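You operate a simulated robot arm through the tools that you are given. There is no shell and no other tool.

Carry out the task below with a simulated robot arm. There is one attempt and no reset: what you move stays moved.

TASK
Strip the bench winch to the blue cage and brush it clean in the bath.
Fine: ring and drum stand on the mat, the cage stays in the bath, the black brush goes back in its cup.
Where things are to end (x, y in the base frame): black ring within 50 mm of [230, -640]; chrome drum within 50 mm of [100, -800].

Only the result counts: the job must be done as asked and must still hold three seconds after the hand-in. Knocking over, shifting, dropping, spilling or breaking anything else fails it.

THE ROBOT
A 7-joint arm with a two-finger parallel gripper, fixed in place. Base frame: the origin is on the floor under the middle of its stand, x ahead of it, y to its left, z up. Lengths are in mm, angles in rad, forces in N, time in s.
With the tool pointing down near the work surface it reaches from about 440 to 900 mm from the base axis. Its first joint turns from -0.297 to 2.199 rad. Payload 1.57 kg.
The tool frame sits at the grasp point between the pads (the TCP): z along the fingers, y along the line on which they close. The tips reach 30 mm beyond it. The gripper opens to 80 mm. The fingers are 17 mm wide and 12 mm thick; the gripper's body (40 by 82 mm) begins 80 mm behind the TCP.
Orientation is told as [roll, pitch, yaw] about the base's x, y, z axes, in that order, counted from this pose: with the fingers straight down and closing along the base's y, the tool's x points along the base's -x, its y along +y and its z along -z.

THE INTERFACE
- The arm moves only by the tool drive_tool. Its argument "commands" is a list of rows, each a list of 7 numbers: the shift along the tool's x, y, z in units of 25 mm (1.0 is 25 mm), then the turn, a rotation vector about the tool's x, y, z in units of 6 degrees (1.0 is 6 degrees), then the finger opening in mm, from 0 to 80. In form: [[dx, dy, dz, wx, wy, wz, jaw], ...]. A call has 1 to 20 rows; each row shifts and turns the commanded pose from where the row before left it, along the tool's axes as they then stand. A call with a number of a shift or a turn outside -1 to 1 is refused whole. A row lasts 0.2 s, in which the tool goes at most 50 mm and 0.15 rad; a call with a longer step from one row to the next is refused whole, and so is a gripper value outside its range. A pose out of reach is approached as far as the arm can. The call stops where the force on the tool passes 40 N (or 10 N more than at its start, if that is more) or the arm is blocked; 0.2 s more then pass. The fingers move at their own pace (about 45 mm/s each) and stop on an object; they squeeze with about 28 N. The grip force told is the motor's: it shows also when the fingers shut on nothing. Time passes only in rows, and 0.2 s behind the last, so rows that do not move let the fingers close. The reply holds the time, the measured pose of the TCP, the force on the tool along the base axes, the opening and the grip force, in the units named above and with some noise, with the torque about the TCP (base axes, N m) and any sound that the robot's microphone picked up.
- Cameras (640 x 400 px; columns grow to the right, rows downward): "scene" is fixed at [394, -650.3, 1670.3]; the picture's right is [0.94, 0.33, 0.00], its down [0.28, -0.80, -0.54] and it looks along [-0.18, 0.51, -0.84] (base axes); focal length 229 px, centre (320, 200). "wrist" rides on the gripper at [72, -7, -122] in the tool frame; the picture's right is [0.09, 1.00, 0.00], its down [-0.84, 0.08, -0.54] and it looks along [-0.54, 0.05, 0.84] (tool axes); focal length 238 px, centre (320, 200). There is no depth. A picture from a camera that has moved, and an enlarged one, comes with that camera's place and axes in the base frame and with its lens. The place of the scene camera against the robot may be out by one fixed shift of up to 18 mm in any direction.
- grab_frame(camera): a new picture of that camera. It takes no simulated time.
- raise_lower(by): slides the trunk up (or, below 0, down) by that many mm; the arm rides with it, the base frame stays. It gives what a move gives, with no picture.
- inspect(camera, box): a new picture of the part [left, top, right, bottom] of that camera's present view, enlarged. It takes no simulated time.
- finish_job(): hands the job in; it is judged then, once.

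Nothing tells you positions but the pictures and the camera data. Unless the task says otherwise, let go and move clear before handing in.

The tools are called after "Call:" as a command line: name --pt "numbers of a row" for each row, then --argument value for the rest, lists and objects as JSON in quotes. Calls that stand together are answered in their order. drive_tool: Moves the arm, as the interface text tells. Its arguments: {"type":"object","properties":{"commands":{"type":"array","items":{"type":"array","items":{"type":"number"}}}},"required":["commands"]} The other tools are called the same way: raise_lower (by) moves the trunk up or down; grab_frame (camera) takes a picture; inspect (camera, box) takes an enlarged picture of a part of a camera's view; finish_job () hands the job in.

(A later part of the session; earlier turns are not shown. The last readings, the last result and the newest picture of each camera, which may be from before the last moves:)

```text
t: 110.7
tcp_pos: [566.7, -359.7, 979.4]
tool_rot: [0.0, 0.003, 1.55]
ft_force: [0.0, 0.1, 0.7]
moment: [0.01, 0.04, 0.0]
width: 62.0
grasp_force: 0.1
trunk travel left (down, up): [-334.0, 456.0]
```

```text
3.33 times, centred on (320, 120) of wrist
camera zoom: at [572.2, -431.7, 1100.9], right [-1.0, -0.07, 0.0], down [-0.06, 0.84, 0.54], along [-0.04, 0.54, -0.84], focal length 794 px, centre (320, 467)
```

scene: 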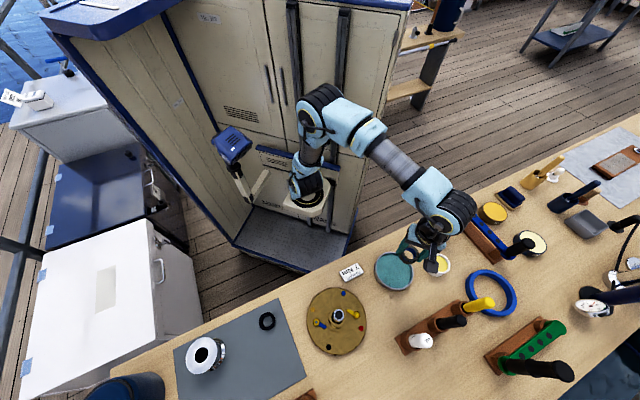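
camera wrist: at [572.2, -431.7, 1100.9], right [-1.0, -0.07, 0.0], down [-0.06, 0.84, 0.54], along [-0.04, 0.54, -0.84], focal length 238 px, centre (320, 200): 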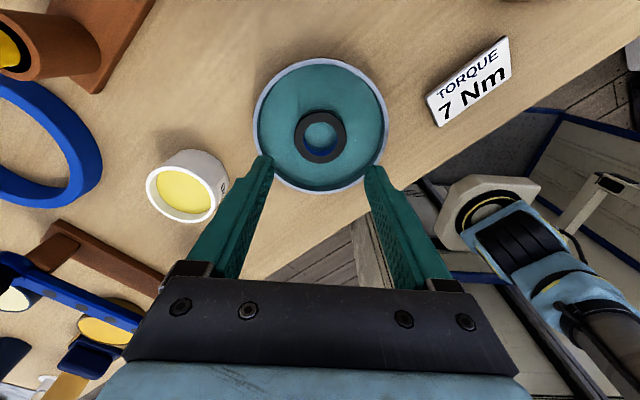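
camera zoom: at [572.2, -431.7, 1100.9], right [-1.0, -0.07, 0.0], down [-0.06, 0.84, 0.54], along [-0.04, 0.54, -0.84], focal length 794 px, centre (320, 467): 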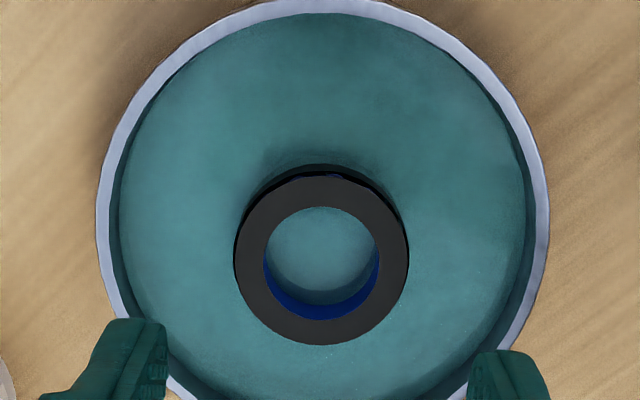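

The cage stands in the bath, its grimy top at about rim height, centre near (566, -361). Next I find the black brush in its rack, around (722, -476).

Call:
raise_lower --by 110

Call:
drive_tool --pt "0.62 -0.926 0 0 0 0 80" --pt "0.62 -0.926 0 0 0 0 80" --pt "0.62 -0.926 0 0 0 0 80" --pt "0.62 -0.926 0 0 0 0 80" --pt "0.62 -0.926 0 0 0 0 80"

Call:
grab_frame --camera "wrist"

Call:
grab_frame --camera "scene"

```text
t: 112.1
tcp_pos: [566.3, -359.4, 1088.3]
tool_rot: [0.003, 0.003, 1.548]
ft_force: [0.4, -0.1, 0.1]
moment: [-0.01, 0.02, -0.03]
width: 62.2
grasp_force: 0.1
trunk travel left (down, up): [-444.0, 346.0]
```

```text
t: 113.3
tcp_pos: [681.1, -441.2, 1089.5]
tool_rot: [0.002, 0.003, 1.549]
ft_force: [0.4, 0.7, 1.0]
moment: [-0.02, -0.06, 0.04]
width: 80.0
grasp_force: 0.1
trunk travel left (down, up): [-444.0, 346.0]
```

```text
taken
camera wrist: at [686.9, -511.9, 1211.0], right [-1.0, -0.07, 0.0], down [-0.06, 0.84, 0.54], along [-0.04, 0.54, -0.84], focal length 238 px, centre (320, 200)
```

wrist: 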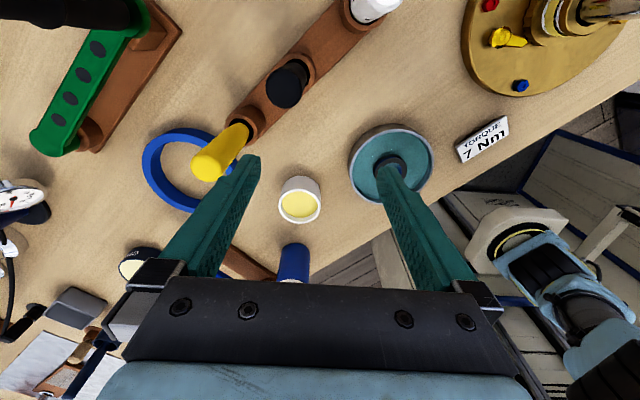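

```text
taken
```

scene: 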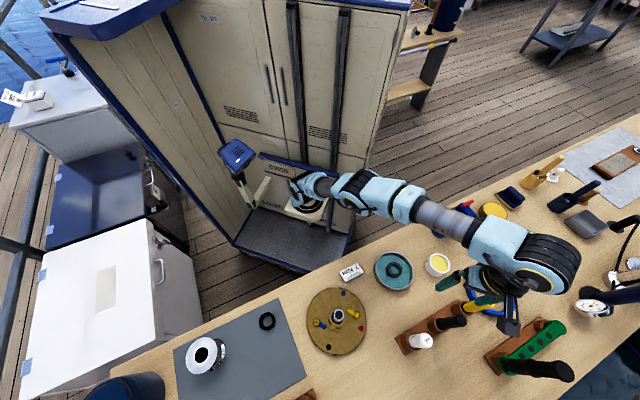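

Call:
inspect --camera "wrist" --box '[190, 0, 390, 200]'

Call:
inspect --camera "scene" --box '[390, 280, 510, 370]'

```text
2.00 times, centred on (290, 100) of wrist
camera zoom: at [686.9, -511.9, 1211.0], right [-1.0, -0.07, 0.0], down [-0.06, 0.84, 0.54], along [-0.04, 0.54, -0.84], focal length 477 px, centre (380, 400)
```

zoom: 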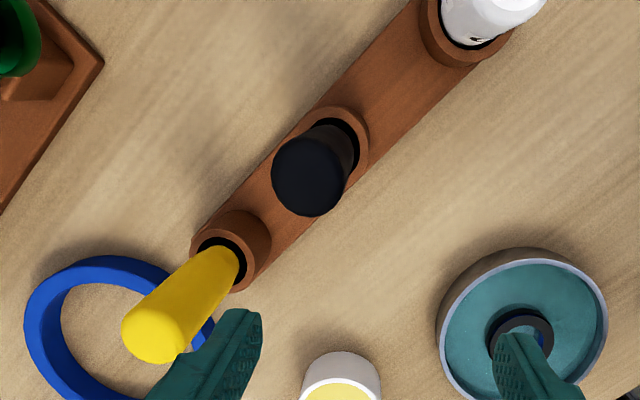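

```text
4.44 times, centred on (450, 325) of scene
camera zoom: at [394.0, -650.3, 1670.3], right [0.94, 0.33, 0.0], down [0.28, -0.8, -0.54], along [-0.18, 0.51, -0.84], focal length 1017 px, centre (-258, -356)
```

zoom: 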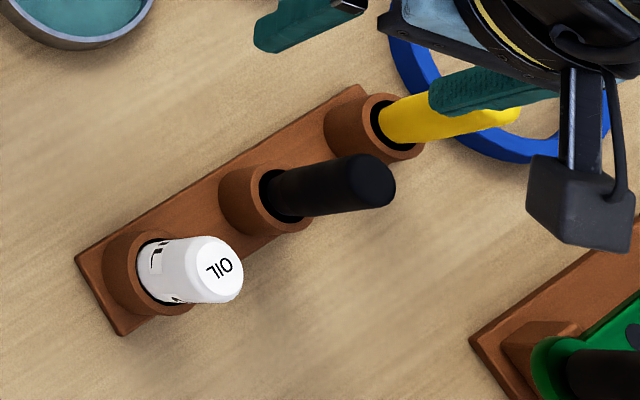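

Call:
raise_lower --by 50

Call:
drive_tool --pt "0.87 -0.64 0 0 0 0 80" --pt "0.87 -0.64 0 0 0 0 80"

Call:
grab_frame --camera "wrist"

Call:
inspect --camera "wrist" --box '[240, 60, 400, 200]'

```text
t: 114.2
tcp_pos: [682.4, -439.8, 1138.6]
tool_rot: [0.001, 0.004, 1.549]
ft_force: [0.3, -0.7, -0.6]
moment: [-0.03, 0.03, -0.01]
width: 80.3
grasp_force: 0.0
trunk travel left (down, up): [-494.0, 296.0]
```

```text
t: 114.8
tcp_pos: [688.1, -453.2, 1137.7]
tool_rot: [-0.001, 0.001, 1.548]
ft_force: [0.4, -0.1, 0.6]
moment: [-0.02, -0.02, 0.02]
width: 80.2
grasp_force: 0.0
out of reach, approached as far as the arm can: row 1, 2
trunk travel left (down, up): [-494.0, 296.0]
```

```text
taken
camera wrist: at [694.7, -525.4, 1258.3], right [-1.0, -0.07, 0.0], down [-0.06, 0.84, 0.54], along [-0.04, 0.54, -0.84], focal length 238 px, centre (320, 200)
```

wrist: 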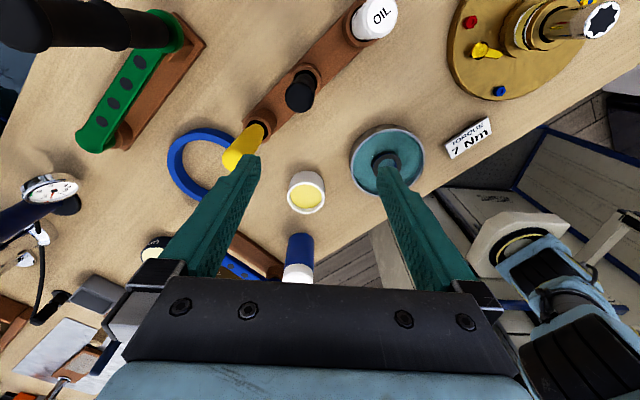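

```text
2.86 times, centred on (320, 130) of wrist
camera zoom: at [694.7, -525.4, 1258.3], right [-1.0, -0.07, 0.0], down [-0.06, 0.84, 0.54], along [-0.04, 0.54, -0.84], focal length 681 px, centre (320, 400)
```

zoom: 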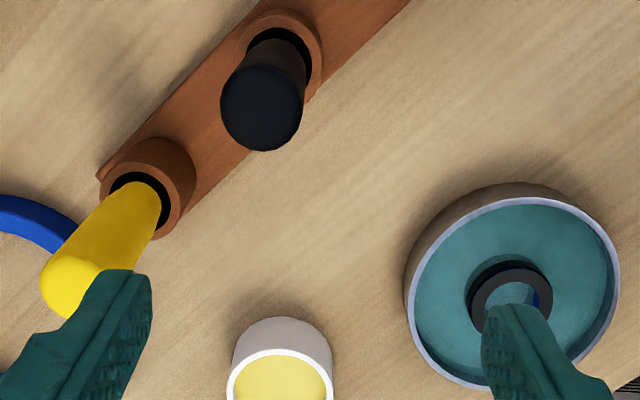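

The vertical reach is limited with the arm this high relative to the trunk. I raise the trunk and lower the arm by the same amount, then move out over the brush.

Call:
raise_lower --by 220

Call:
drive_tool --pt "0 0 1 0 0 0 80" --pt "0 0 1 0 0 0 80" --pt "0 0 1 0 0 0 80" --pt "0 0 1 0 0 0 80" --pt "0 0 1 0 0 0 80" --pt "0 0 1 0 0 0 80" --pt "0 0 1 0 0 0 80" --pt "0 0 1 0 0 0 80"

Call:
drive_tool --pt "0.6 -0.5 0 0 0 0 80" --pt "0.6 -0.5 0 0 0 0 80"

Call:
grab_frame --camera "wrist"

Call:
inspect --camera "wrist" --box '[240, 60, 400, 200]'

```text
t: 117.2
tcp_pos: [688.9, -454.7, 1356.4]
tool_rot: [0.0, 0.002, 1.548]
ft_force: [-0.3, 0.7, 0.0]
moment: [0.0, -0.03, 0.03]
width: 79.9
grasp_force: 0.1
trunk travel left (down, up): [-714.0, 76.0]
```

```text
t: 119.0
tcp_pos: [689.4, -453.6, 1157.0]
tool_rot: [0.0, 0.0, 1.549]
ft_force: [-0.7, 0.4, 0.7]
moment: [-0.03, 0.02, -0.01]
width: 79.9
grasp_force: 0.0
trunk travel left (down, up): [-714.0, 76.0]
```

```text
t: 119.6
tcp_pos: [714.3, -484.7, 1155.6]
tool_rot: [0.0, 0.001, 1.548]
ft_force: [-0.8, -0.7, -0.1]
moment: [-0.04, -0.07, -0.01]
width: 80.2
grasp_force: 0.1
trunk travel left (down, up): [-714.0, 76.0]
```

```text
taken
camera wrist: at [719.1, -556.9, 1278.0], right [-1.0, -0.07, 0.0], down [-0.06, 0.84, 0.54], along [-0.04, 0.54, -0.84], focal length 238 px, centre (320, 200)
```

wrist: 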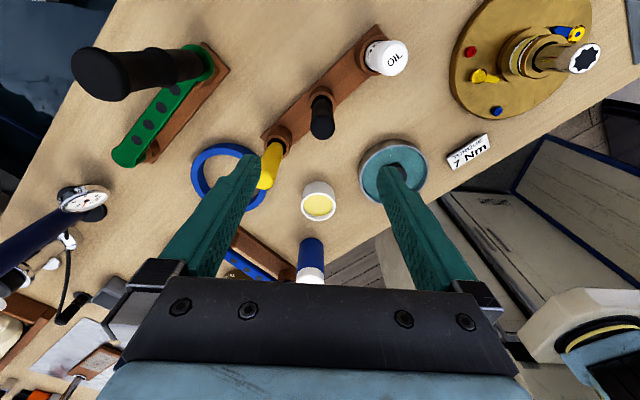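

```text
2.86 times, centred on (320, 130) of wrist
camera zoom: at [719.1, -556.9, 1278.0], right [-1.0, -0.07, 0.0], down [-0.06, 0.84, 0.54], along [-0.04, 0.54, -0.84], focal length 681 px, centre (320, 400)
```

zoom: 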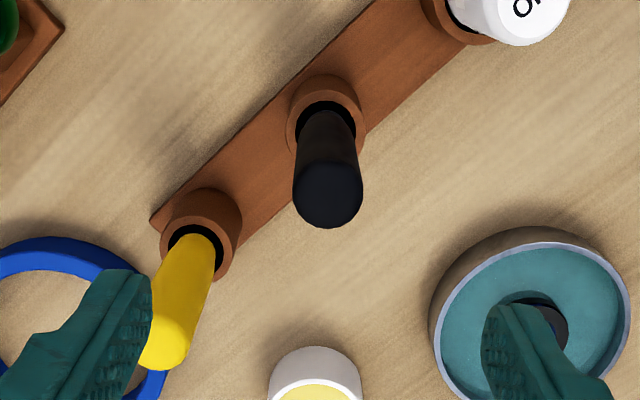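

The brush handle's top is at about (711, -486, 1031), with the cup rim near z≈898. I align and lower with the trunk, fingers at 55 mm.

Call:
drive_tool --pt "0.06 0.11 0 0 0 0 55" --pt "0 0 0 0 0 0 55"

Call:
raise_lower --by -85

Call:
grab_frame --camera "wrist"

Call:
inspect --camera "wrist" --box '[240, 90, 400, 210]'

```text
t: 120.2
tcp_pos: [710.1, -486.6, 1157.7]
tool_rot: [-0.001, 0.002, 1.549]
ft_force: [-0.8, 0.1, -0.4]
moment: [0.03, -0.02, 0.03]
width: 55.2
grasp_force: 0.1
trunk travel left (down, up): [-714.0, 76.0]
```

```text
t: 121.4
tcp_pos: [710.2, -486.0, 1071.8]
tool_rot: [0.001, 0.002, 1.548]
ft_force: [-0.1, -0.7, -0.5]
moment: [-0.01, 0.02, -0.01]
width: 55.0
grasp_force: 0.1
trunk travel left (down, up): [-629.0, 161.0]
```

```text
taken
camera wrist: at [716.2, -558.2, 1193.1], right [-1.0, -0.07, 0.0], down [-0.06, 0.84, 0.54], along [-0.04, 0.54, -0.84], focal length 238 px, centre (320, 200)
```

wrist: 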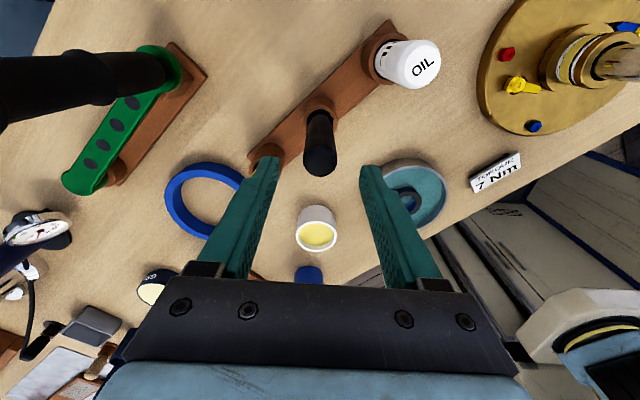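

```text
3.33 times, centred on (320, 150) of wrist
camera zoom: at [716.2, -558.2, 1193.1], right [-1.0, -0.07, 0.0], down [-0.06, 0.84, 0.54], along [-0.04, 0.54, -0.84], focal length 794 px, centre (320, 367)
```

zoom: 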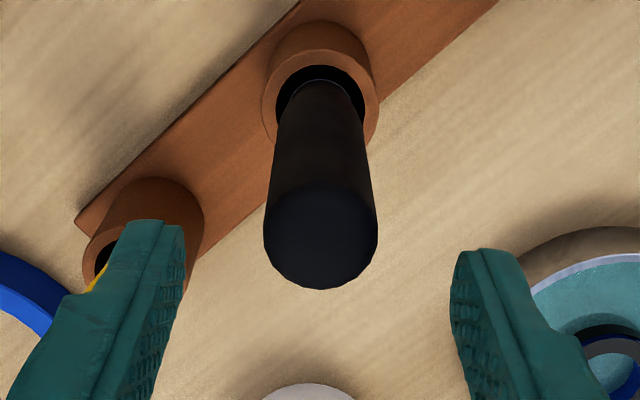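

Call:
drive_tool --pt "0.06 0 0 0 0 0 55" --pt "0 0 0 0 0 0 55"

Call:
raise_lower --by -67

Call:
grab_frame --camera "wrist"

Call:
inspect --camera "scene" --box '[390, 260, 530, 370]'

```text
t: 122.0
tcp_pos: [711.1, -487.8, 1071.5]
tool_rot: [-0.002, 0.001, 1.547]
ft_force: [-1.2, -0.2, -0.4]
moment: [0.02, 0.01, 0.01]
width: 54.9
grasp_force: 0.0
trunk travel left (down, up): [-629.0, 161.0]
```

```text
t: 123.0
tcp_pos: [712.1, -488.2, 1005.0]
tool_rot: [0.0, 0.002, 1.548]
ft_force: [0.2, 0.9, 0.1]
moment: [-0.02, 0.01, 0.03]
width: 54.9
grasp_force: 0.0
trunk travel left (down, up): [-562.0, 228.0]
```

```text
taken
camera wrist: at [716.1, -559.7, 1126.0], right [-1.0, -0.07, 0.0], down [-0.06, 0.84, 0.54], along [-0.04, 0.54, -0.84], focal length 238 px, centre (320, 200)
```

wrist: 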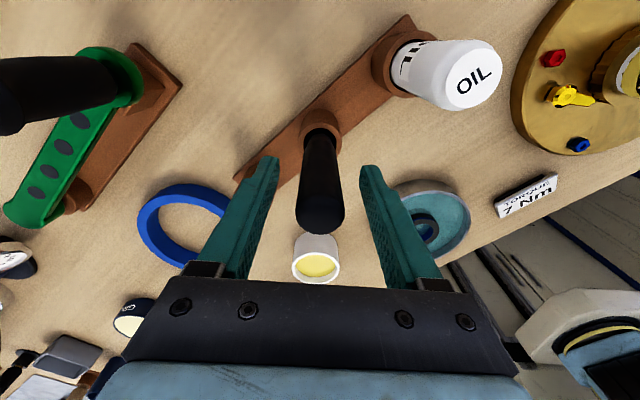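

```text
3.64 times, centred on (460, 315) of scene
camera zoom: at [394.0, -650.3, 1670.3], right [0.94, 0.33, 0.0], down [0.28, -0.8, -0.54], along [-0.18, 0.51, -0.84], focal length 832 px, centre (-189, -218)
```

zoom: 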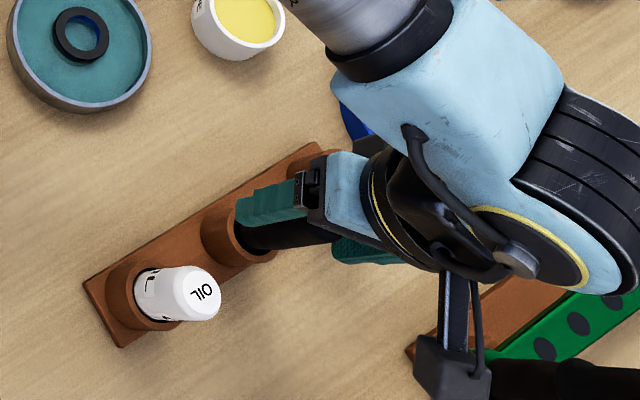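

The handle sits centred between the fingers. I close on it.

Call:
drive_tool --pt "0 0 0 0 0 0 40" --pt "0 0 0 0 0 0 18" --pt "0 0 0 0 0 0 18" --pt "0 0 0 0 0 0 18"

Call:
raise_lower --by 15

Call:
grab_frame --camera "wrist"

```text
t: 124.0
tcp_pos: [710.9, -488.0, 1004.2]
tool_rot: [0.001, 0.002, 1.548]
ft_force: [0.1, -0.5, 0.8]
moment: [0.01, 0.08, -0.04]
width: 25.4
grasp_force: 28.0
trunk travel left (down, up): [-562.0, 228.0]
```

```text
t: 124.7
tcp_pos: [710.7, -487.7, 1019.3]
tool_rot: [-0.002, 0.004, 1.548]
ft_force: [-0.3, 0.1, -0.9]
moment: [0.01, -0.02, -0.02]
width: 25.5
grasp_force: 27.5
trunk travel left (down, up): [-577.0, 213.0]
```

```text
taken
camera wrist: at [716.1, -559.7, 1140.9], right [-1.0, -0.07, 0.0], down [-0.06, 0.84, 0.54], along [-0.04, 0.54, -0.84], focal length 238 px, centre (320, 200)
```

wrist: 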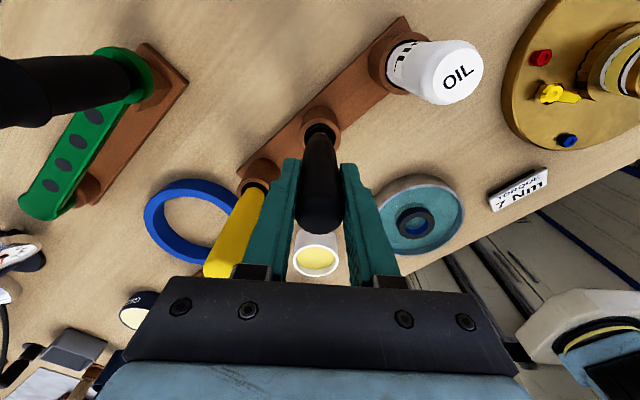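

The black brush is gripped (25.4 mm) and rising. I lift it out of its cup completely and look at the bristles.

Call:
raise_lower --by 60

Call:
raise_lower --by 50

Call:
grab_frame --camera "wrist"

Call:
inspect --camera "scene" --box '[390, 230, 570, 370]'

```text
t: 125.7
tcp_pos: [710.5, -487.0, 1077.8]
tool_rot: [0.0, 0.002, 1.547]
ft_force: [0.3, 0.2, 0.2]
moment: [-0.04, 0.04, 0.0]
width: 25.4
grasp_force: 27.7
trunk travel left (down, up): [-637.0, 153.0]
```

```text
t: 126.6
tcp_pos: [711.0, -487.7, 1128.1]
tool_rot: [-0.001, 0.001, 1.548]
ft_force: [0.1, 0.3, -0.5]
moment: [0.02, 0.0, -0.02]
width: 25.2
grasp_force: 27.9
trunk travel left (down, up): [-687.0, 103.0]
```

```text
taken
camera wrist: at [716.2, -559.7, 1250.8], right [-1.0, -0.07, 0.0], down [-0.06, 0.84, 0.54], along [-0.04, 0.54, -0.84], focal length 238 px, centre (320, 200)
```

wrist: 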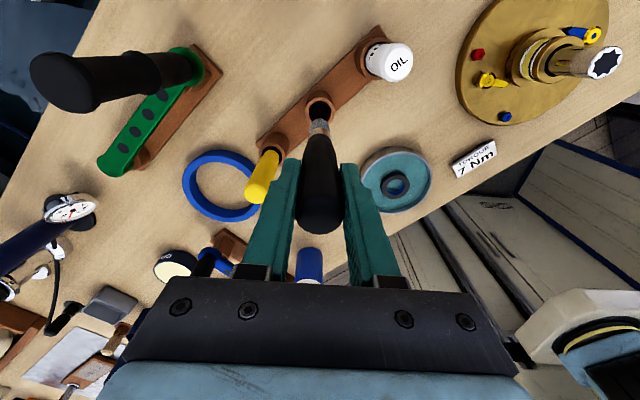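

```text
2.86 times, centred on (480, 300) of scene
camera zoom: at [394.0, -650.3, 1670.3], right [0.94, 0.33, 0.0], down [0.28, -0.8, -0.54], along [-0.18, 0.51, -0.84], focal length 654 px, centre (-137, -86)
```

zoom: 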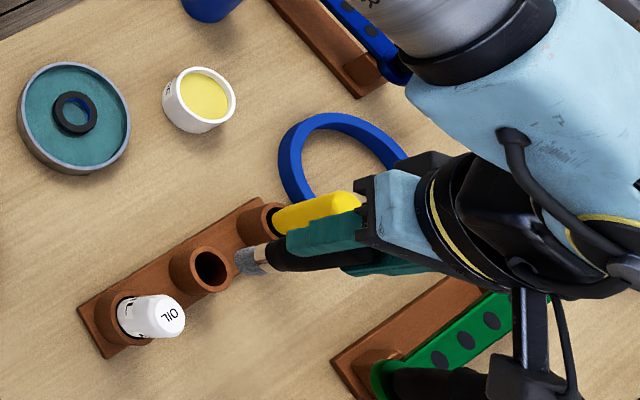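

Call:
inspect --camera "wrist" --box '[280, 80, 360, 150]'

Call:
inspect --camera "scene" --box '[430, 290, 500, 340]'

```text
5.71 times, centred on (320, 115) of wrist
camera zoom: at [716.2, -559.7, 1250.8], right [-1.0, -0.07, 0.0], down [-0.06, 0.84, 0.54], along [-0.04, 0.54, -0.84], focal length 1362 px, centre (320, 686)
```

zoom: 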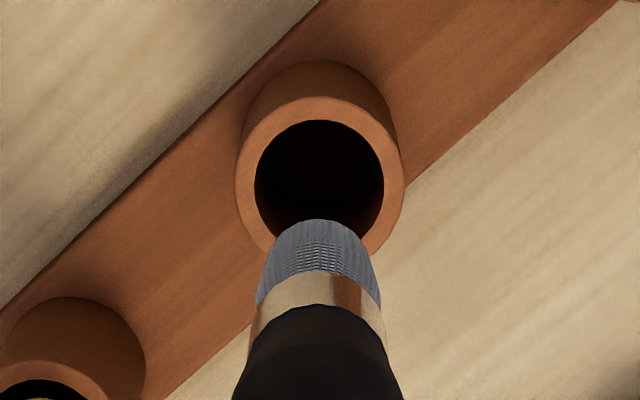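

```text
8.00 times, centred on (465, 315) of scene
camera zoom: at [394.0, -650.3, 1670.3], right [0.94, 0.33, 0.0], down [0.28, -0.8, -0.54], along [-0.18, 0.51, -0.84], focal length 1830 px, centre (-840, -720)
```

zoom: 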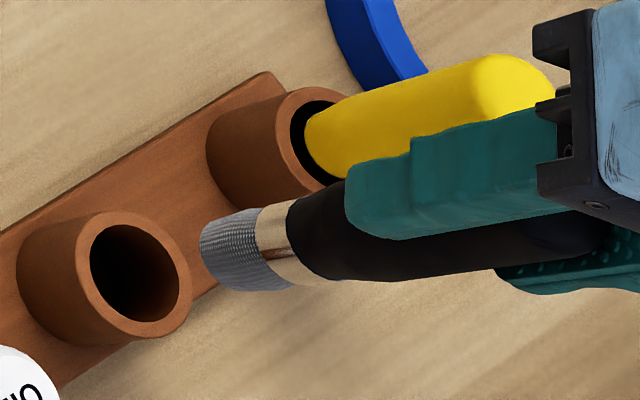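

The brush has a grey bristle head about 21 mm wide, with the tip roughly 135–140 mm below the TCP. I carry it over to above the bath.

Call:
drive_tool --pt "-0.3 0.37 0 0 0 0 18" --pt "-0.614 0.737 0 0 0 0 18" --pt "-0.614 0.737 0 0 0 0 18" --pt "-0.614 0.737 0 0 0 0 18" --pt "-0.614 0.737 0 0 0 0 18" --pt "-0.614 0.737 0 0 0 0 18" --pt "-0.614 0.737 0 0 0 0 18" --pt "-0.614 0.737 0 0 0 0 18" --pt "-0.314 0.37 0 0 0 0 18"

Call:
grab_frame --camera "wrist"

Call:
inspect --camera "scene" --box '[340, 210, 480, 310]'

```text
t: 128.6
tcp_pos: [566.0, -361.8, 1129.3]
tool_rot: [-0.001, 0.001, 1.548]
ft_force: [-1.1, -0.7, -1.1]
moment: [-0.01, -0.01, 0.01]
width: 25.4
grasp_force: 28.1
trunk travel left (down, up): [-687.0, 103.0]
```

```text
taken
camera wrist: at [572.3, -433.9, 1250.8], right [-1.0, -0.07, 0.0], down [-0.06, 0.84, 0.54], along [-0.04, 0.54, -0.84], focal length 238 px, centre (320, 200)
```

wrist: 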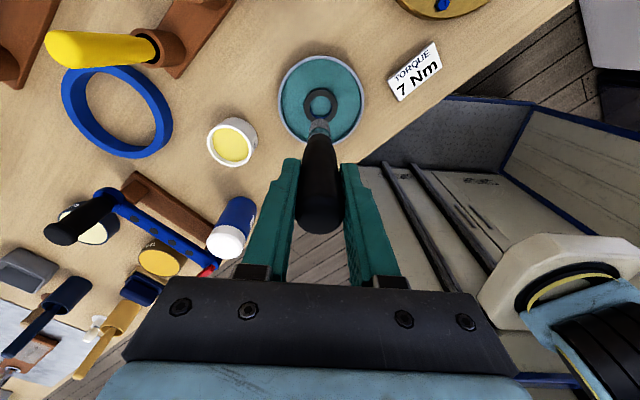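

```text
4.00 times, centred on (410, 260) of scene
camera zoom: at [394.0, -650.3, 1670.3], right [0.94, 0.33, 0.0], down [0.28, -0.8, -0.54], along [-0.18, 0.51, -0.84], focal length 915 px, centre (-40, -40)
```

zoom: 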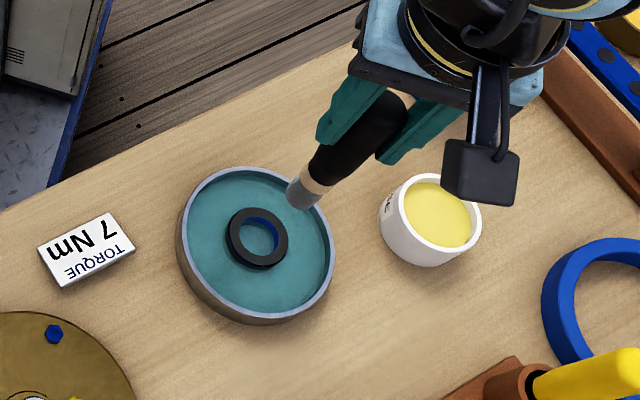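

From both cameras the bristle tip sits about 138–142 mm below the TCP, and the cage top is near z≈885. I lower the brush toward the cage's top face in steps.

Call:
raise_lower --by -85

Call:
inspect --camera "wrist" --box '[250, 60, 390, 170]'

Call:
inspect --camera "scene" --box '[360, 230, 440, 300]'

```text
t: 129.8
tcp_pos: [568.1, -362.7, 1045.1]
tool_rot: [0.0, 0.001, 1.548]
ft_force: [-0.8, 0.1, 0.1]
moment: [0.01, 0.03, -0.02]
width: 25.4
grasp_force: 28.2
trunk travel left (down, up): [-602.0, 188.0]
```

```text
3.64 times, centred on (320, 115) of wrist
camera zoom: at [572.3, -434.0, 1165.8], right [-1.0, -0.07, 0.0], down [-0.06, 0.84, 0.54], along [-0.04, 0.54, -0.84], focal length 867 px, centre (320, 509)
```

zoom: 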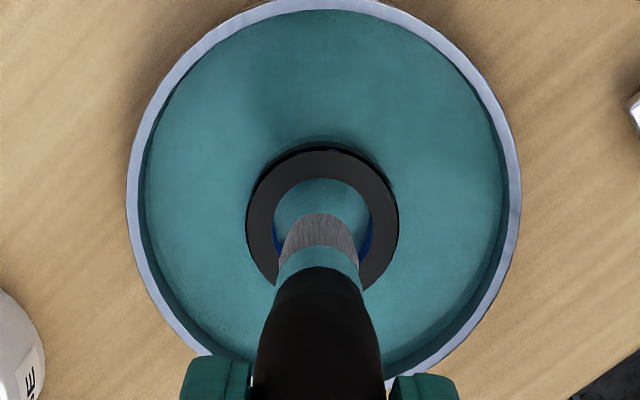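

```text
5.71 times, centred on (400, 265) of scene
camera zoom: at [394.0, -650.3, 1670.3], right [0.94, 0.33, 0.0], down [0.28, -0.8, -0.54], along [-0.18, 0.51, -0.84], focal length 1307 px, centre (-137, -171)
```

zoom: 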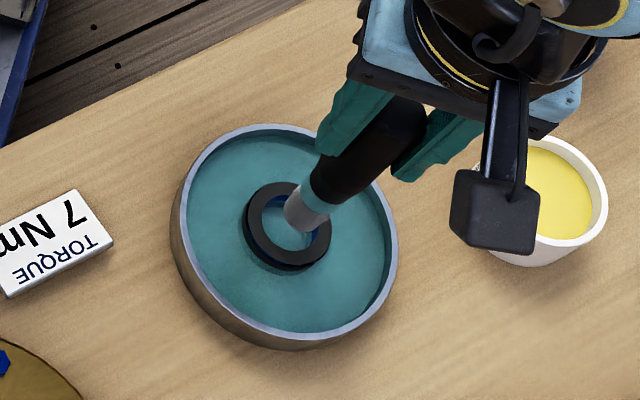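

Call:
drive_tool --pt "-0.02 -0.4 0 0 0 0 18" --pt "-0.02 -0.4 0 0 0 0 18" --pt "0 0 0.16 0 0 0 18" --pt "0 0 0.16 0 0 0 18"

Call:
inspect --camera "wrist" --box '[250, 60, 390, 170]'

```text
t: 130.8
tcp_pos: [585.5, -361.9, 1035.1]
tool_rot: [-0.001, 0.001, 1.55]
ft_force: [-1.0, -0.5, -1.0]
moment: [-0.03, 0.01, 0.0]
width: 25.3
grasp_force: 27.3
trunk travel left (down, up): [-602.0, 188.0]
```

```text
3.64 times, centred on (320, 115) of wrist
camera zoom: at [592.4, -433.3, 1157.6], right [-1.0, -0.07, 0.0], down [-0.06, 0.84, 0.54], along [-0.04, 0.54, -0.84], focal length 867 px, centre (320, 509)
```

zoom: 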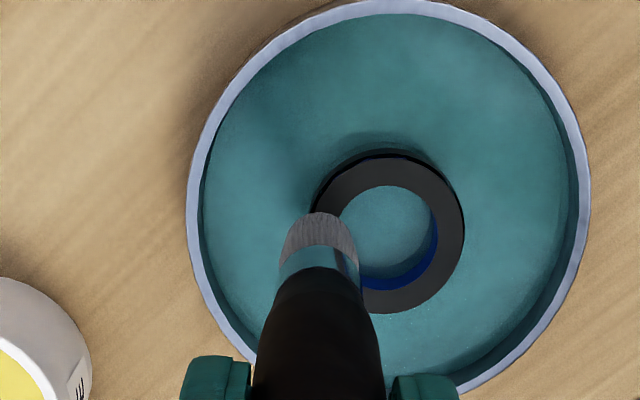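

Call:
drive_tool --pt "0 0 0.08 0 0 0 18" --pt "0 0 0.08 0 0 0 18"

Call:
drive_tool --pt "0 0 0.06 0 0 0 18" --pt "0 0 0.06 0 0 0 18"

Call:
inspect --camera "wrist" --box '[250, 60, 390, 170]'

Call:
inspect --camera "scene" --box '[370, 240, 430, 290]'

```text
t: 131.4
tcp_pos: [586.4, -361.8, 1031.9]
tool_rot: [0.0, 0.001, 1.549]
ft_force: [-0.4, 0.0, 0.2]
moment: [0.0, -0.01, 0.02]
width: 25.5
grasp_force: 28.2
trunk travel left (down, up): [-602.0, 188.0]
```

```text
t: 132.0
tcp_pos: [587.0, -361.9, 1028.8]
tool_rot: [0.0, 0.004, 1.548]
ft_force: [-0.9, -0.7, -0.6]
moment: [-0.01, -0.01, -0.02]
width: 25.4
grasp_force: 28.3
trunk travel left (down, up): [-602.0, 188.0]
```

```text
3.64 times, centred on (320, 115) of wrist
camera zoom: at [592.6, -433.8, 1150.9], right [-1.0, -0.07, 0.0], down [-0.06, 0.84, 0.54], along [-0.04, 0.54, -0.84], focal length 867 px, centre (320, 509)
```

zoom: 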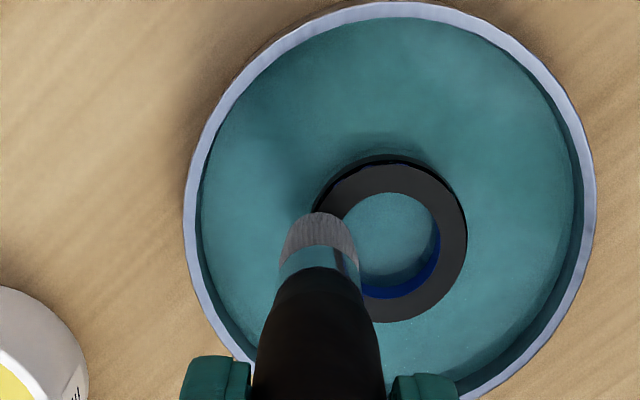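

```text
8.00 times, centred on (400, 265) of scene
camera zoom: at [394.0, -650.3, 1670.3], right [0.94, 0.33, 0.0], down [0.28, -0.8, -0.54], along [-0.18, 0.51, -0.84], focal length 1830 px, centre (-320, -320)
```

zoom: 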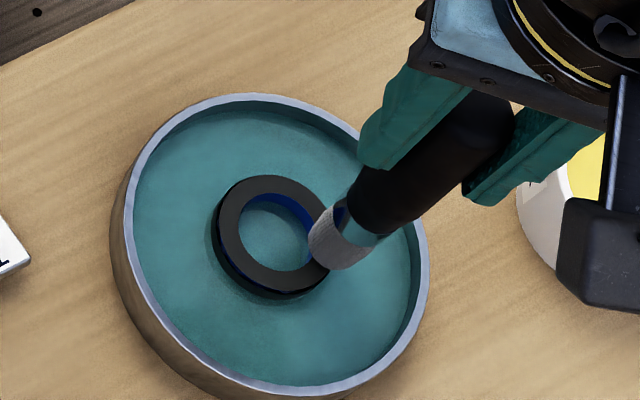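

Call:
drive_tool --pt "0 0 0.06 0 0 0 18" --pt "0 0 0.06 0 0 0 18"

Call:
drive_tool --pt "0 0 0.06 0 0 0 18" --pt "0 0 0.06 0 0 0 18"

Call:
drive_tool --pt "0 0 0.06 0 0 0 18" --pt "0 0 0.06 0 0 0 18"

Call:
inspect --camera "scene" --box '[370, 240, 430, 290]'

Call:
inspect --camera "wrist" --box '[280, 80, 370, 150]'

```text
t: 132.6
tcp_pos: [587.1, -362.7, 1026.3]
tool_rot: [-0.001, 0.001, 1.547]
ft_force: [0.4, -1.2, -0.6]
moment: [0.0, -0.01, 0.01]
width: 25.3
grasp_force: 28.0
trunk travel left (down, up): [-602.0, 188.0]
```

```text
t: 133.2
tcp_pos: [586.4, -361.2, 1022.2]
tool_rot: [0.0, 0.003, 1.548]
ft_force: [0.5, -0.2, -0.3]
moment: [0.0, 0.02, 0.02]
width: 25.1
grasp_force: 27.8
trunk travel left (down, up): [-602.0, 188.0]
```

```text
t: 133.8
tcp_pos: [585.1, -360.6, 1021.5]
tool_rot: [-0.002, 0.003, 1.548]
ft_force: [-0.8, 0.9, 20.0]
moment: [0.27, 0.27, 0.02]
width: 25.6
grasp_force: 28.1
trunk travel left (down, up): [-602.0, 188.0]
```

```text
8.00 times, centred on (400, 265) of scene
camera zoom: at [394.0, -650.3, 1670.3], right [0.94, 0.33, 0.0], down [0.28, -0.8, -0.54], along [-0.18, 0.51, -0.84], focal length 1830 px, centre (-320, -320)
```

zoom: 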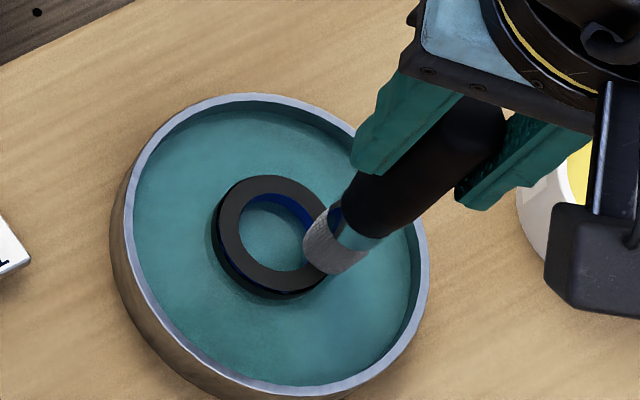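

```text
5.71 times, centred on (325, 115) of wrist
camera zoom: at [592.0, -433.1, 1143.9], right [-1.0, -0.07, 0.0], down [-0.06, 0.84, 0.54], along [-0.04, 0.54, -0.84], focal length 1362 px, centre (291, 686)
```

zoom: 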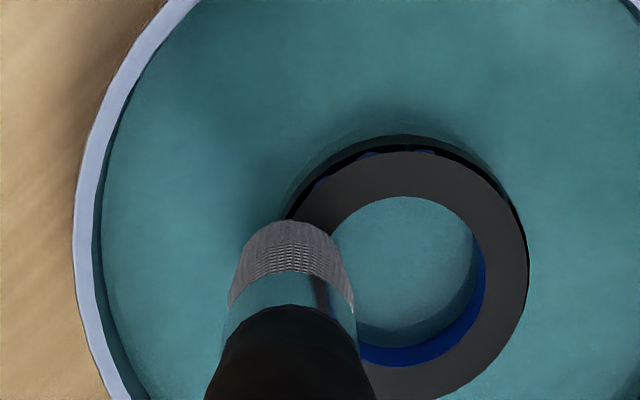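

Light contact with the cage top occurs at TCP z≈1021.5. I ease off a little and sweep the bristles around the top face, first half a circle.

Call:
drive_tool --pt "0 0 -0.03 0 0 0 18" --pt "-0.306 0.061 0 0 0 0 18" --pt "-0.26 0.174 0 0 0 0 18" --pt "-0.174 0.26 0 0 0 0 18" --pt "-0.061 0.306 0 0 0 0 18" --pt "0.061 0.306 0 0 0 0 18" --pt "0.174 0.26 0 0 0 0 18" --pt "0.26 0.174 0 0 0 0 18" --pt "0.306 0.061 0 0 0 0 18"

Call:
inspect --camera "scene" --box '[370, 240, 430, 290]'

Call:
inspect --camera "wrist" --box '[250, 60, 390, 170]'

```text
t: 135.8
tcp_pos: [546.3, -360.3, 1021.8]
tool_rot: [0.001, 0.001, 1.548]
ft_force: [6.3, 6.7, 23.6]
moment: [0.93, -0.83, 0.05]
width: 25.6
grasp_force: 28.1
trunk travel left (down, up): [-602.0, 188.0]
```

```text
8.00 times, centred on (400, 265) of scene
camera zoom: at [394.0, -650.3, 1670.3], right [0.94, 0.33, 0.0], down [0.28, -0.8, -0.54], along [-0.18, 0.51, -0.84], focal length 1830 px, centre (-320, -320)
```

zoom: 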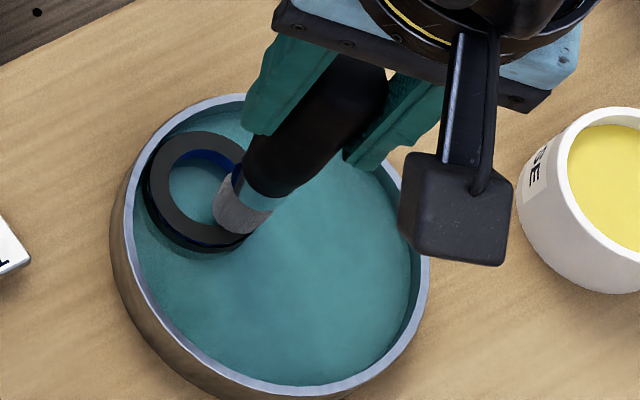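

```text
3.64 times, centred on (320, 115) of wrist
camera zoom: at [552.0, -431.6, 1142.8], right [-1.0, -0.07, 0.0], down [-0.06, 0.84, 0.54], along [-0.04, 0.54, -0.84], focal length 867 px, centre (320, 509)
```

zoom: 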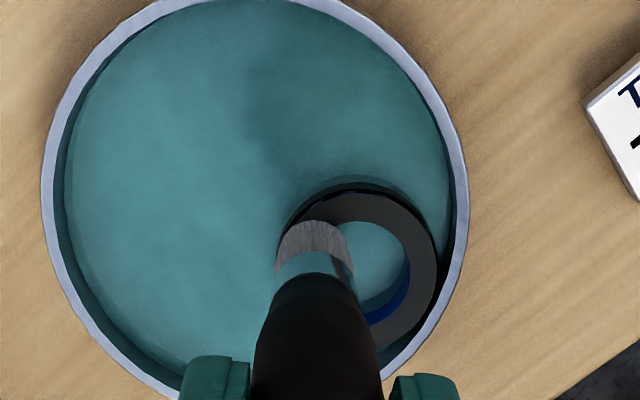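

The brush dragged the cage over to the bath wall, so the cage is now braced on its -x side (centre near (534, -355)). I'll stroke toward the wall so the bristles slide over it, lifting on each return.

Call:
drive_tool --pt "0 0 -0.16 0 0 0 18" --pt "-0.2 -0.4 0 0 0 0 18" --pt "0 0 0.16 0 0 0 18" --pt "0 0.3 0 0 0 0 18" --pt "0 0.3 0 0 0 0 18" --pt "0 0 -0.16 0 0 0 18" --pt "0 -0.6 0 0 0 0 18" --pt "0 0 0.16 0 0 0 18" --pt "0 0.3 0 0 0 0 18" --pt "0 0.3 0 0 0 0 18" --pt "0 0 -0.16 0 0 0 18" --pt "0 -0.6 0 0 0 0 18" --pt "0 0 0.16 0 0 0 18" --pt "0 0.3 0 0 0 0 18" --pt "0 0.3 0 0 0 0 18"

Call:
inspect --camera "wrist" --box '[250, 60, 390, 170]'

Call:
inspect --camera "scene" --box '[370, 240, 430, 290]'

```text
t: 139.0
tcp_pos: [542.3, -356.0, 1021.5]
tool_rot: [-0.001, 0.002, 1.548]
ft_force: [1.0, 0.9, 1.5]
moment: [0.04, -0.06, 0.02]
width: 25.5
grasp_force: 27.2
trunk travel left (down, up): [-602.0, 188.0]
```

```text
3.64 times, centred on (320, 115) of wrist
camera zoom: at [547.5, -427.2, 1142.9], right [-1.0, -0.07, 0.0], down [-0.06, 0.84, 0.54], along [-0.04, 0.54, -0.84], focal length 867 px, centre (320, 509)
```

zoom: 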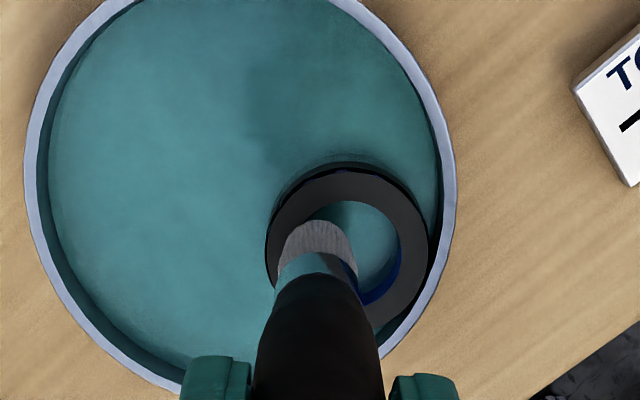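

```text
8.00 times, centred on (400, 265) of scene
camera zoom: at [394.0, -650.3, 1670.3], right [0.94, 0.33, 0.0], down [0.28, -0.8, -0.54], along [-0.18, 0.51, -0.84], focal length 1830 px, centre (-320, -320)
```

zoom: 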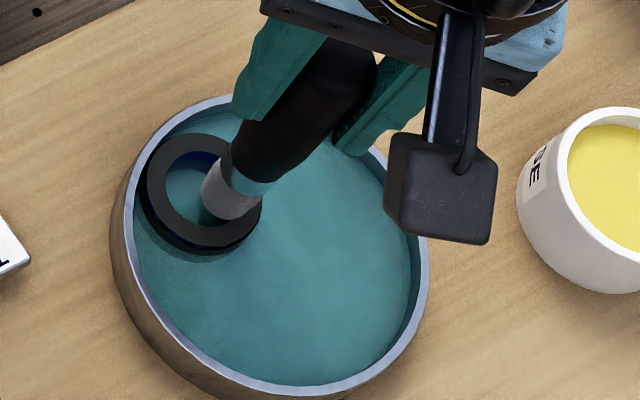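

Call:
inspect --camera "wrist" --box '[300, 100, 350, 150]'

Call:
inspect --camera "scene" --box '[380, 250, 410, 275]'

```text
8.00 times, centred on (325, 125) of wrist
camera zoom: at [547.5, -427.2, 1142.9], right [-1.0, -0.07, 0.0], down [-0.06, 0.84, 0.54], along [-0.04, 0.54, -0.84], focal length 1907 px, centre (280, 800)
```

zoom: 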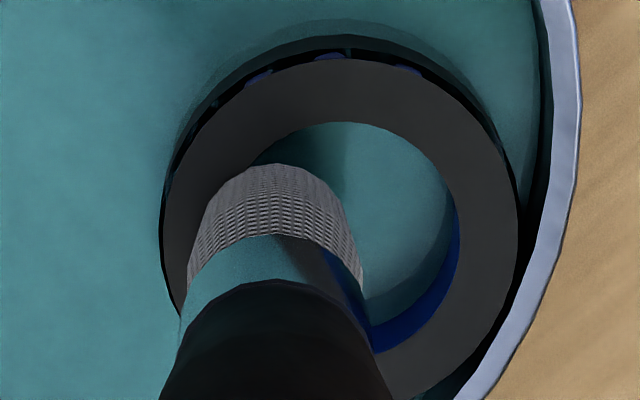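

```text
16.00 times, centred on (395, 262) of scene
camera zoom: at [394.0, -650.3, 1670.3], right [0.94, 0.33, 0.0], down [0.28, -0.8, -0.54], along [-0.18, 0.51, -0.84], focal length 3660 px, centre (-880, -800)
```

zoom: 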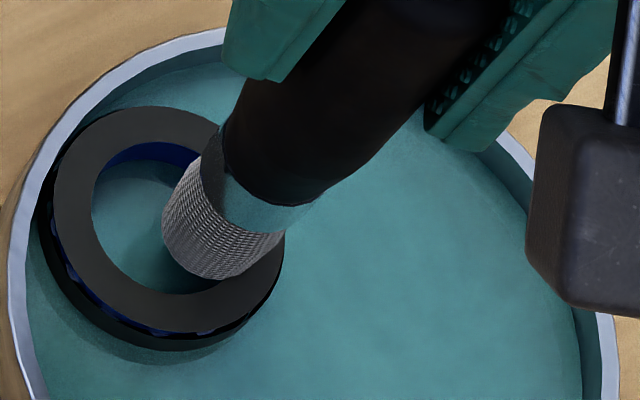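

Call:
drive_tool --pt "0 0 -0.16 0 0 0 18" --pt "0 -0.56 0 0 0 0 18" --pt "0 0 0.2 0 0 0 18" --pt "0 0 0 0 0 0 18"

Call:
drive_tool --pt "0 0.2 0 0 0 0 18" --pt "0 0.2 0 0 0 0 18" --pt "0 0.2 0 0 0 0 18"

Call:
inspect --camera "wrist" --box '[300, 100, 350, 150]'

```text
t: 140.0
tcp_pos: [556.7, -355.0, 1021.5]
tool_rot: [-0.001, 0.005, 1.549]
ft_force: [-0.5, 0.7, 10.7]
moment: [0.01, 0.16, 0.03]
width: 25.3
grasp_force: 28.3
trunk travel left (down, up): [-602.0, 188.0]
```

```text
t: 140.8
tcp_pos: [542.2, -356.4, 1020.7]
tool_rot: [-0.001, 0.003, 1.548]
ft_force: [9.9, 0.1, 15.2]
moment: [0.02, -1.51, -0.03]
width: 25.8
grasp_force: 28.2
trunk travel left (down, up): [-602.0, 188.0]
```

```text
8.00 times, centred on (325, 125) of wrist
camera zoom: at [547.3, -426.7, 1142.7], right [-1.0, -0.07, 0.0], down [-0.06, 0.84, 0.54], along [-0.04, 0.54, -0.84], focal length 1907 px, centre (280, 800)
```

zoom: 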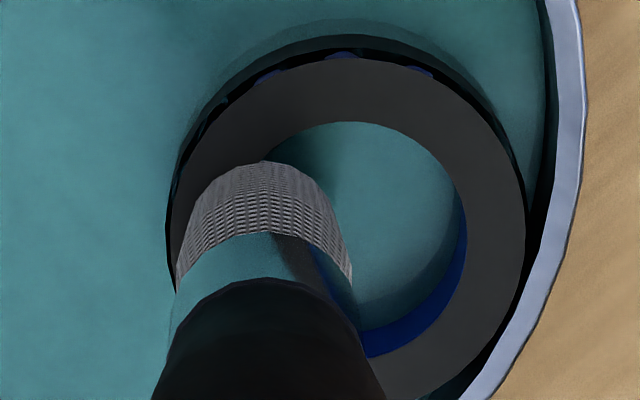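

Contact and friction forces are right, but the dark grime shows no change yet. I try the outer side too: I lift, move beside the cage, dip the brush into the liquid and rub along the side.

Call:
drive_tool --pt "0 0 -0.4 0 0 0 18" --pt "0 -0.66 0 0 0 0 18" --pt "0 -0.66 0 0 0 0 18" --pt "0 0 0.4 0 0 0 18" --pt "0 0 0.4 0 0 0 18" --pt "0 0 0.3 0 0 0 18"

Call:
inspect --camera "wrist" --box '[250, 60, 390, 170]'

Call:
inspect --camera "scene" --box '[370, 240, 430, 290]'

```text
t: 142.2
tcp_pos: [574.9, -354.8, 1003.7]
tool_rot: [0.001, 0.003, 1.549]
ft_force: [0.4, -0.1, 0.2]
moment: [-0.03, 0.0, -0.01]
width: 25.4
grasp_force: 27.8
trunk travel left (down, up): [-602.0, 188.0]
```

```text
3.64 times, centred on (320, 115) of wrist
camera zoom: at [580.0, -427.8, 1124.0], right [-1.0, -0.07, 0.0], down [-0.06, 0.84, 0.54], along [-0.04, 0.54, -0.84], focal length 867 px, centre (320, 509)
```

zoom: 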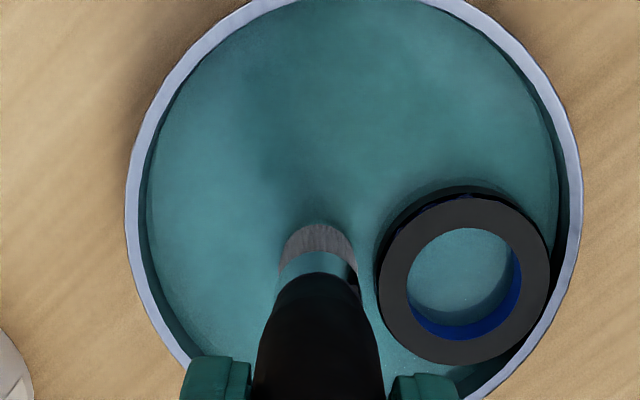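

```text
8.00 times, centred on (400, 265) of scene
camera zoom: at [394.0, -650.3, 1670.3], right [0.94, 0.33, 0.0], down [0.28, -0.8, -0.54], along [-0.18, 0.51, -0.84], focal length 1830 px, centre (-320, -320)
```

zoom: 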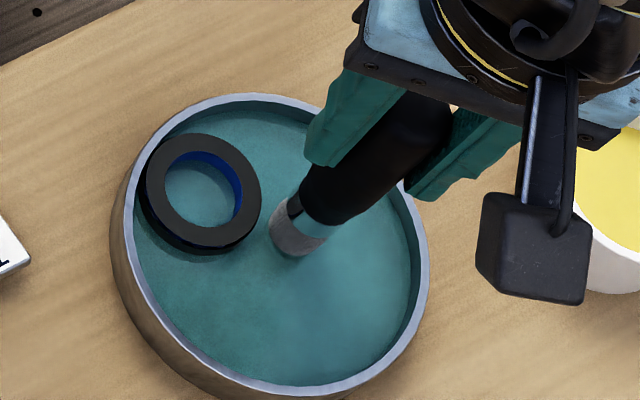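

Call:
drive_tool --pt "0 0.16 0 0 0 0 18" --pt "0 0.1 0 0 0 0 18" --pt "0 0.06 0 0 0 0 18"

```text
t: 143.0
tcp_pos: [565.9, -357.8, 1003.9]
tool_rot: [-0.001, 0.002, 1.548]
ft_force: [1.3, 0.1, -1.7]
moment: [-0.07, -0.29, -0.01]
width: 25.3
grasp_force: 28.4
trunk travel left (down, up): [-602.0, 188.0]
```

Call:
drive_tool --pt "0 0.06 0 0 0 0 18" --pt "-0.4 0 0 0 0 0 18" --pt "0.4 0 0 0 0 0 18" --pt "0.4 0 0 0 0 0 18" --pt "-0.4 0 0 0 0 0 18" --pt "-0.4 0 0 0 0 0 18" --pt "0.4 0 0 0 0 0 18" --pt "0.4 0 0 0 0 0 18" --pt "-0.4 0 0 0 0 0 18"

Call:
inspect --camera "wrist" --box '[250, 60, 390, 170]'

Call:
inspect --camera "scene" --box '[370, 240, 430, 290]'

```text
t: 145.0
tcp_pos: [566.1, -355.7, 1001.8]
tool_rot: [0.0, 0.003, 1.547]
ft_force: [10.5, -4.5, -1.6]
moment: [-0.56, -1.37, -0.02]
width: 25.9
grasp_force: 27.8
trunk travel left (down, up): [-602.0, 188.0]
```

```text
3.64 times, centred on (320, 115) of wrist
camera zoom: at [570.7, -428.3, 1123.5], right [-1.0, -0.07, 0.0], down [-0.06, 0.84, 0.54], along [-0.04, 0.54, -0.84], focal length 867 px, centre (320, 509)
```

zoom: 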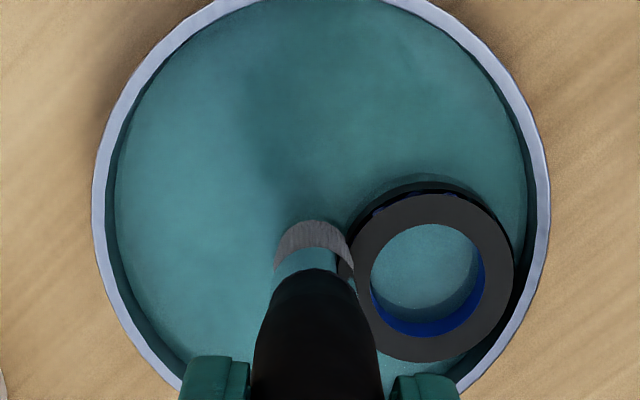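

```text
8.00 times, centred on (400, 265) of scene
camera zoom: at [394.0, -650.3, 1670.3], right [0.94, 0.33, 0.0], down [0.28, -0.8, -0.54], along [-0.18, 0.51, -0.84], focal length 1830 px, centre (-320, -320)
```

zoom: 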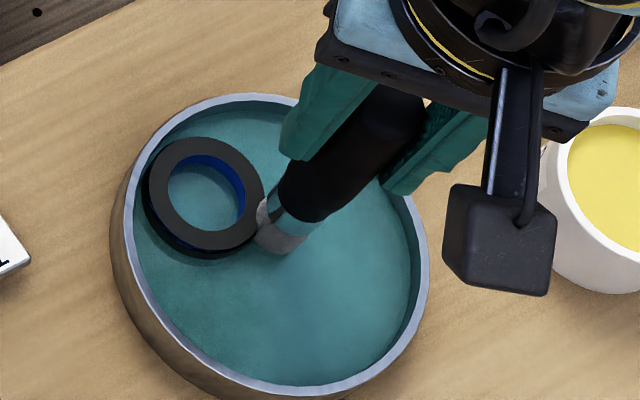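

Call:
inspect --camera "wrist" --box '[320, 100, 370, 150]'

Call:
inspect --camera "scene" --box '[380, 250, 410, 275]'

```text
8.00 times, centred on (345, 125) of wrist
camera zoom: at [570.7, -428.3, 1123.5], right [-1.0, -0.07, 0.0], down [-0.06, 0.84, 0.54], along [-0.04, 0.54, -0.84], focal length 1907 px, centre (120, 800)
```

zoom: 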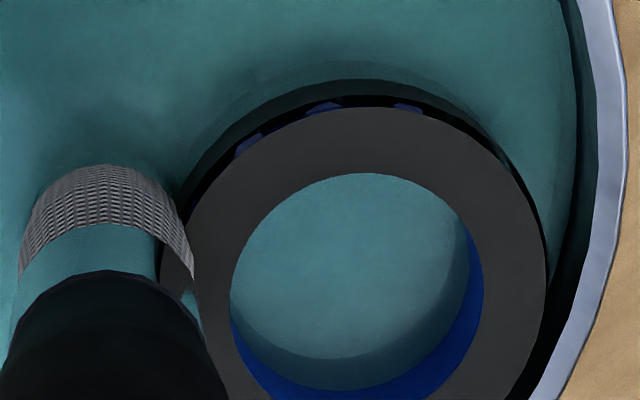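

```text
16.00 times, centred on (395, 262) of scene
camera zoom: at [394.0, -650.3, 1670.3], right [0.94, 0.33, 0.0], down [0.28, -0.8, -0.54], along [-0.18, 0.51, -0.84], focal length 3660 px, centre (-880, -800)
```

zoom: 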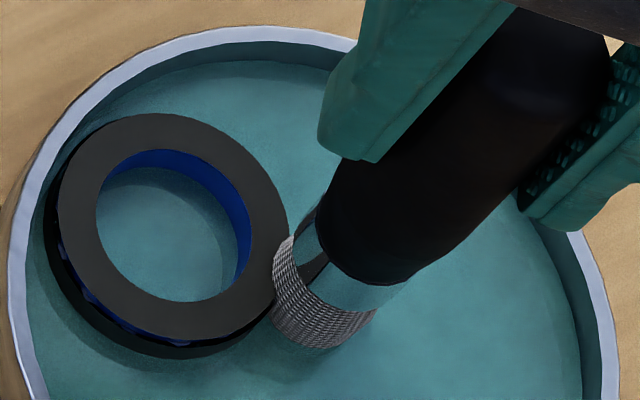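

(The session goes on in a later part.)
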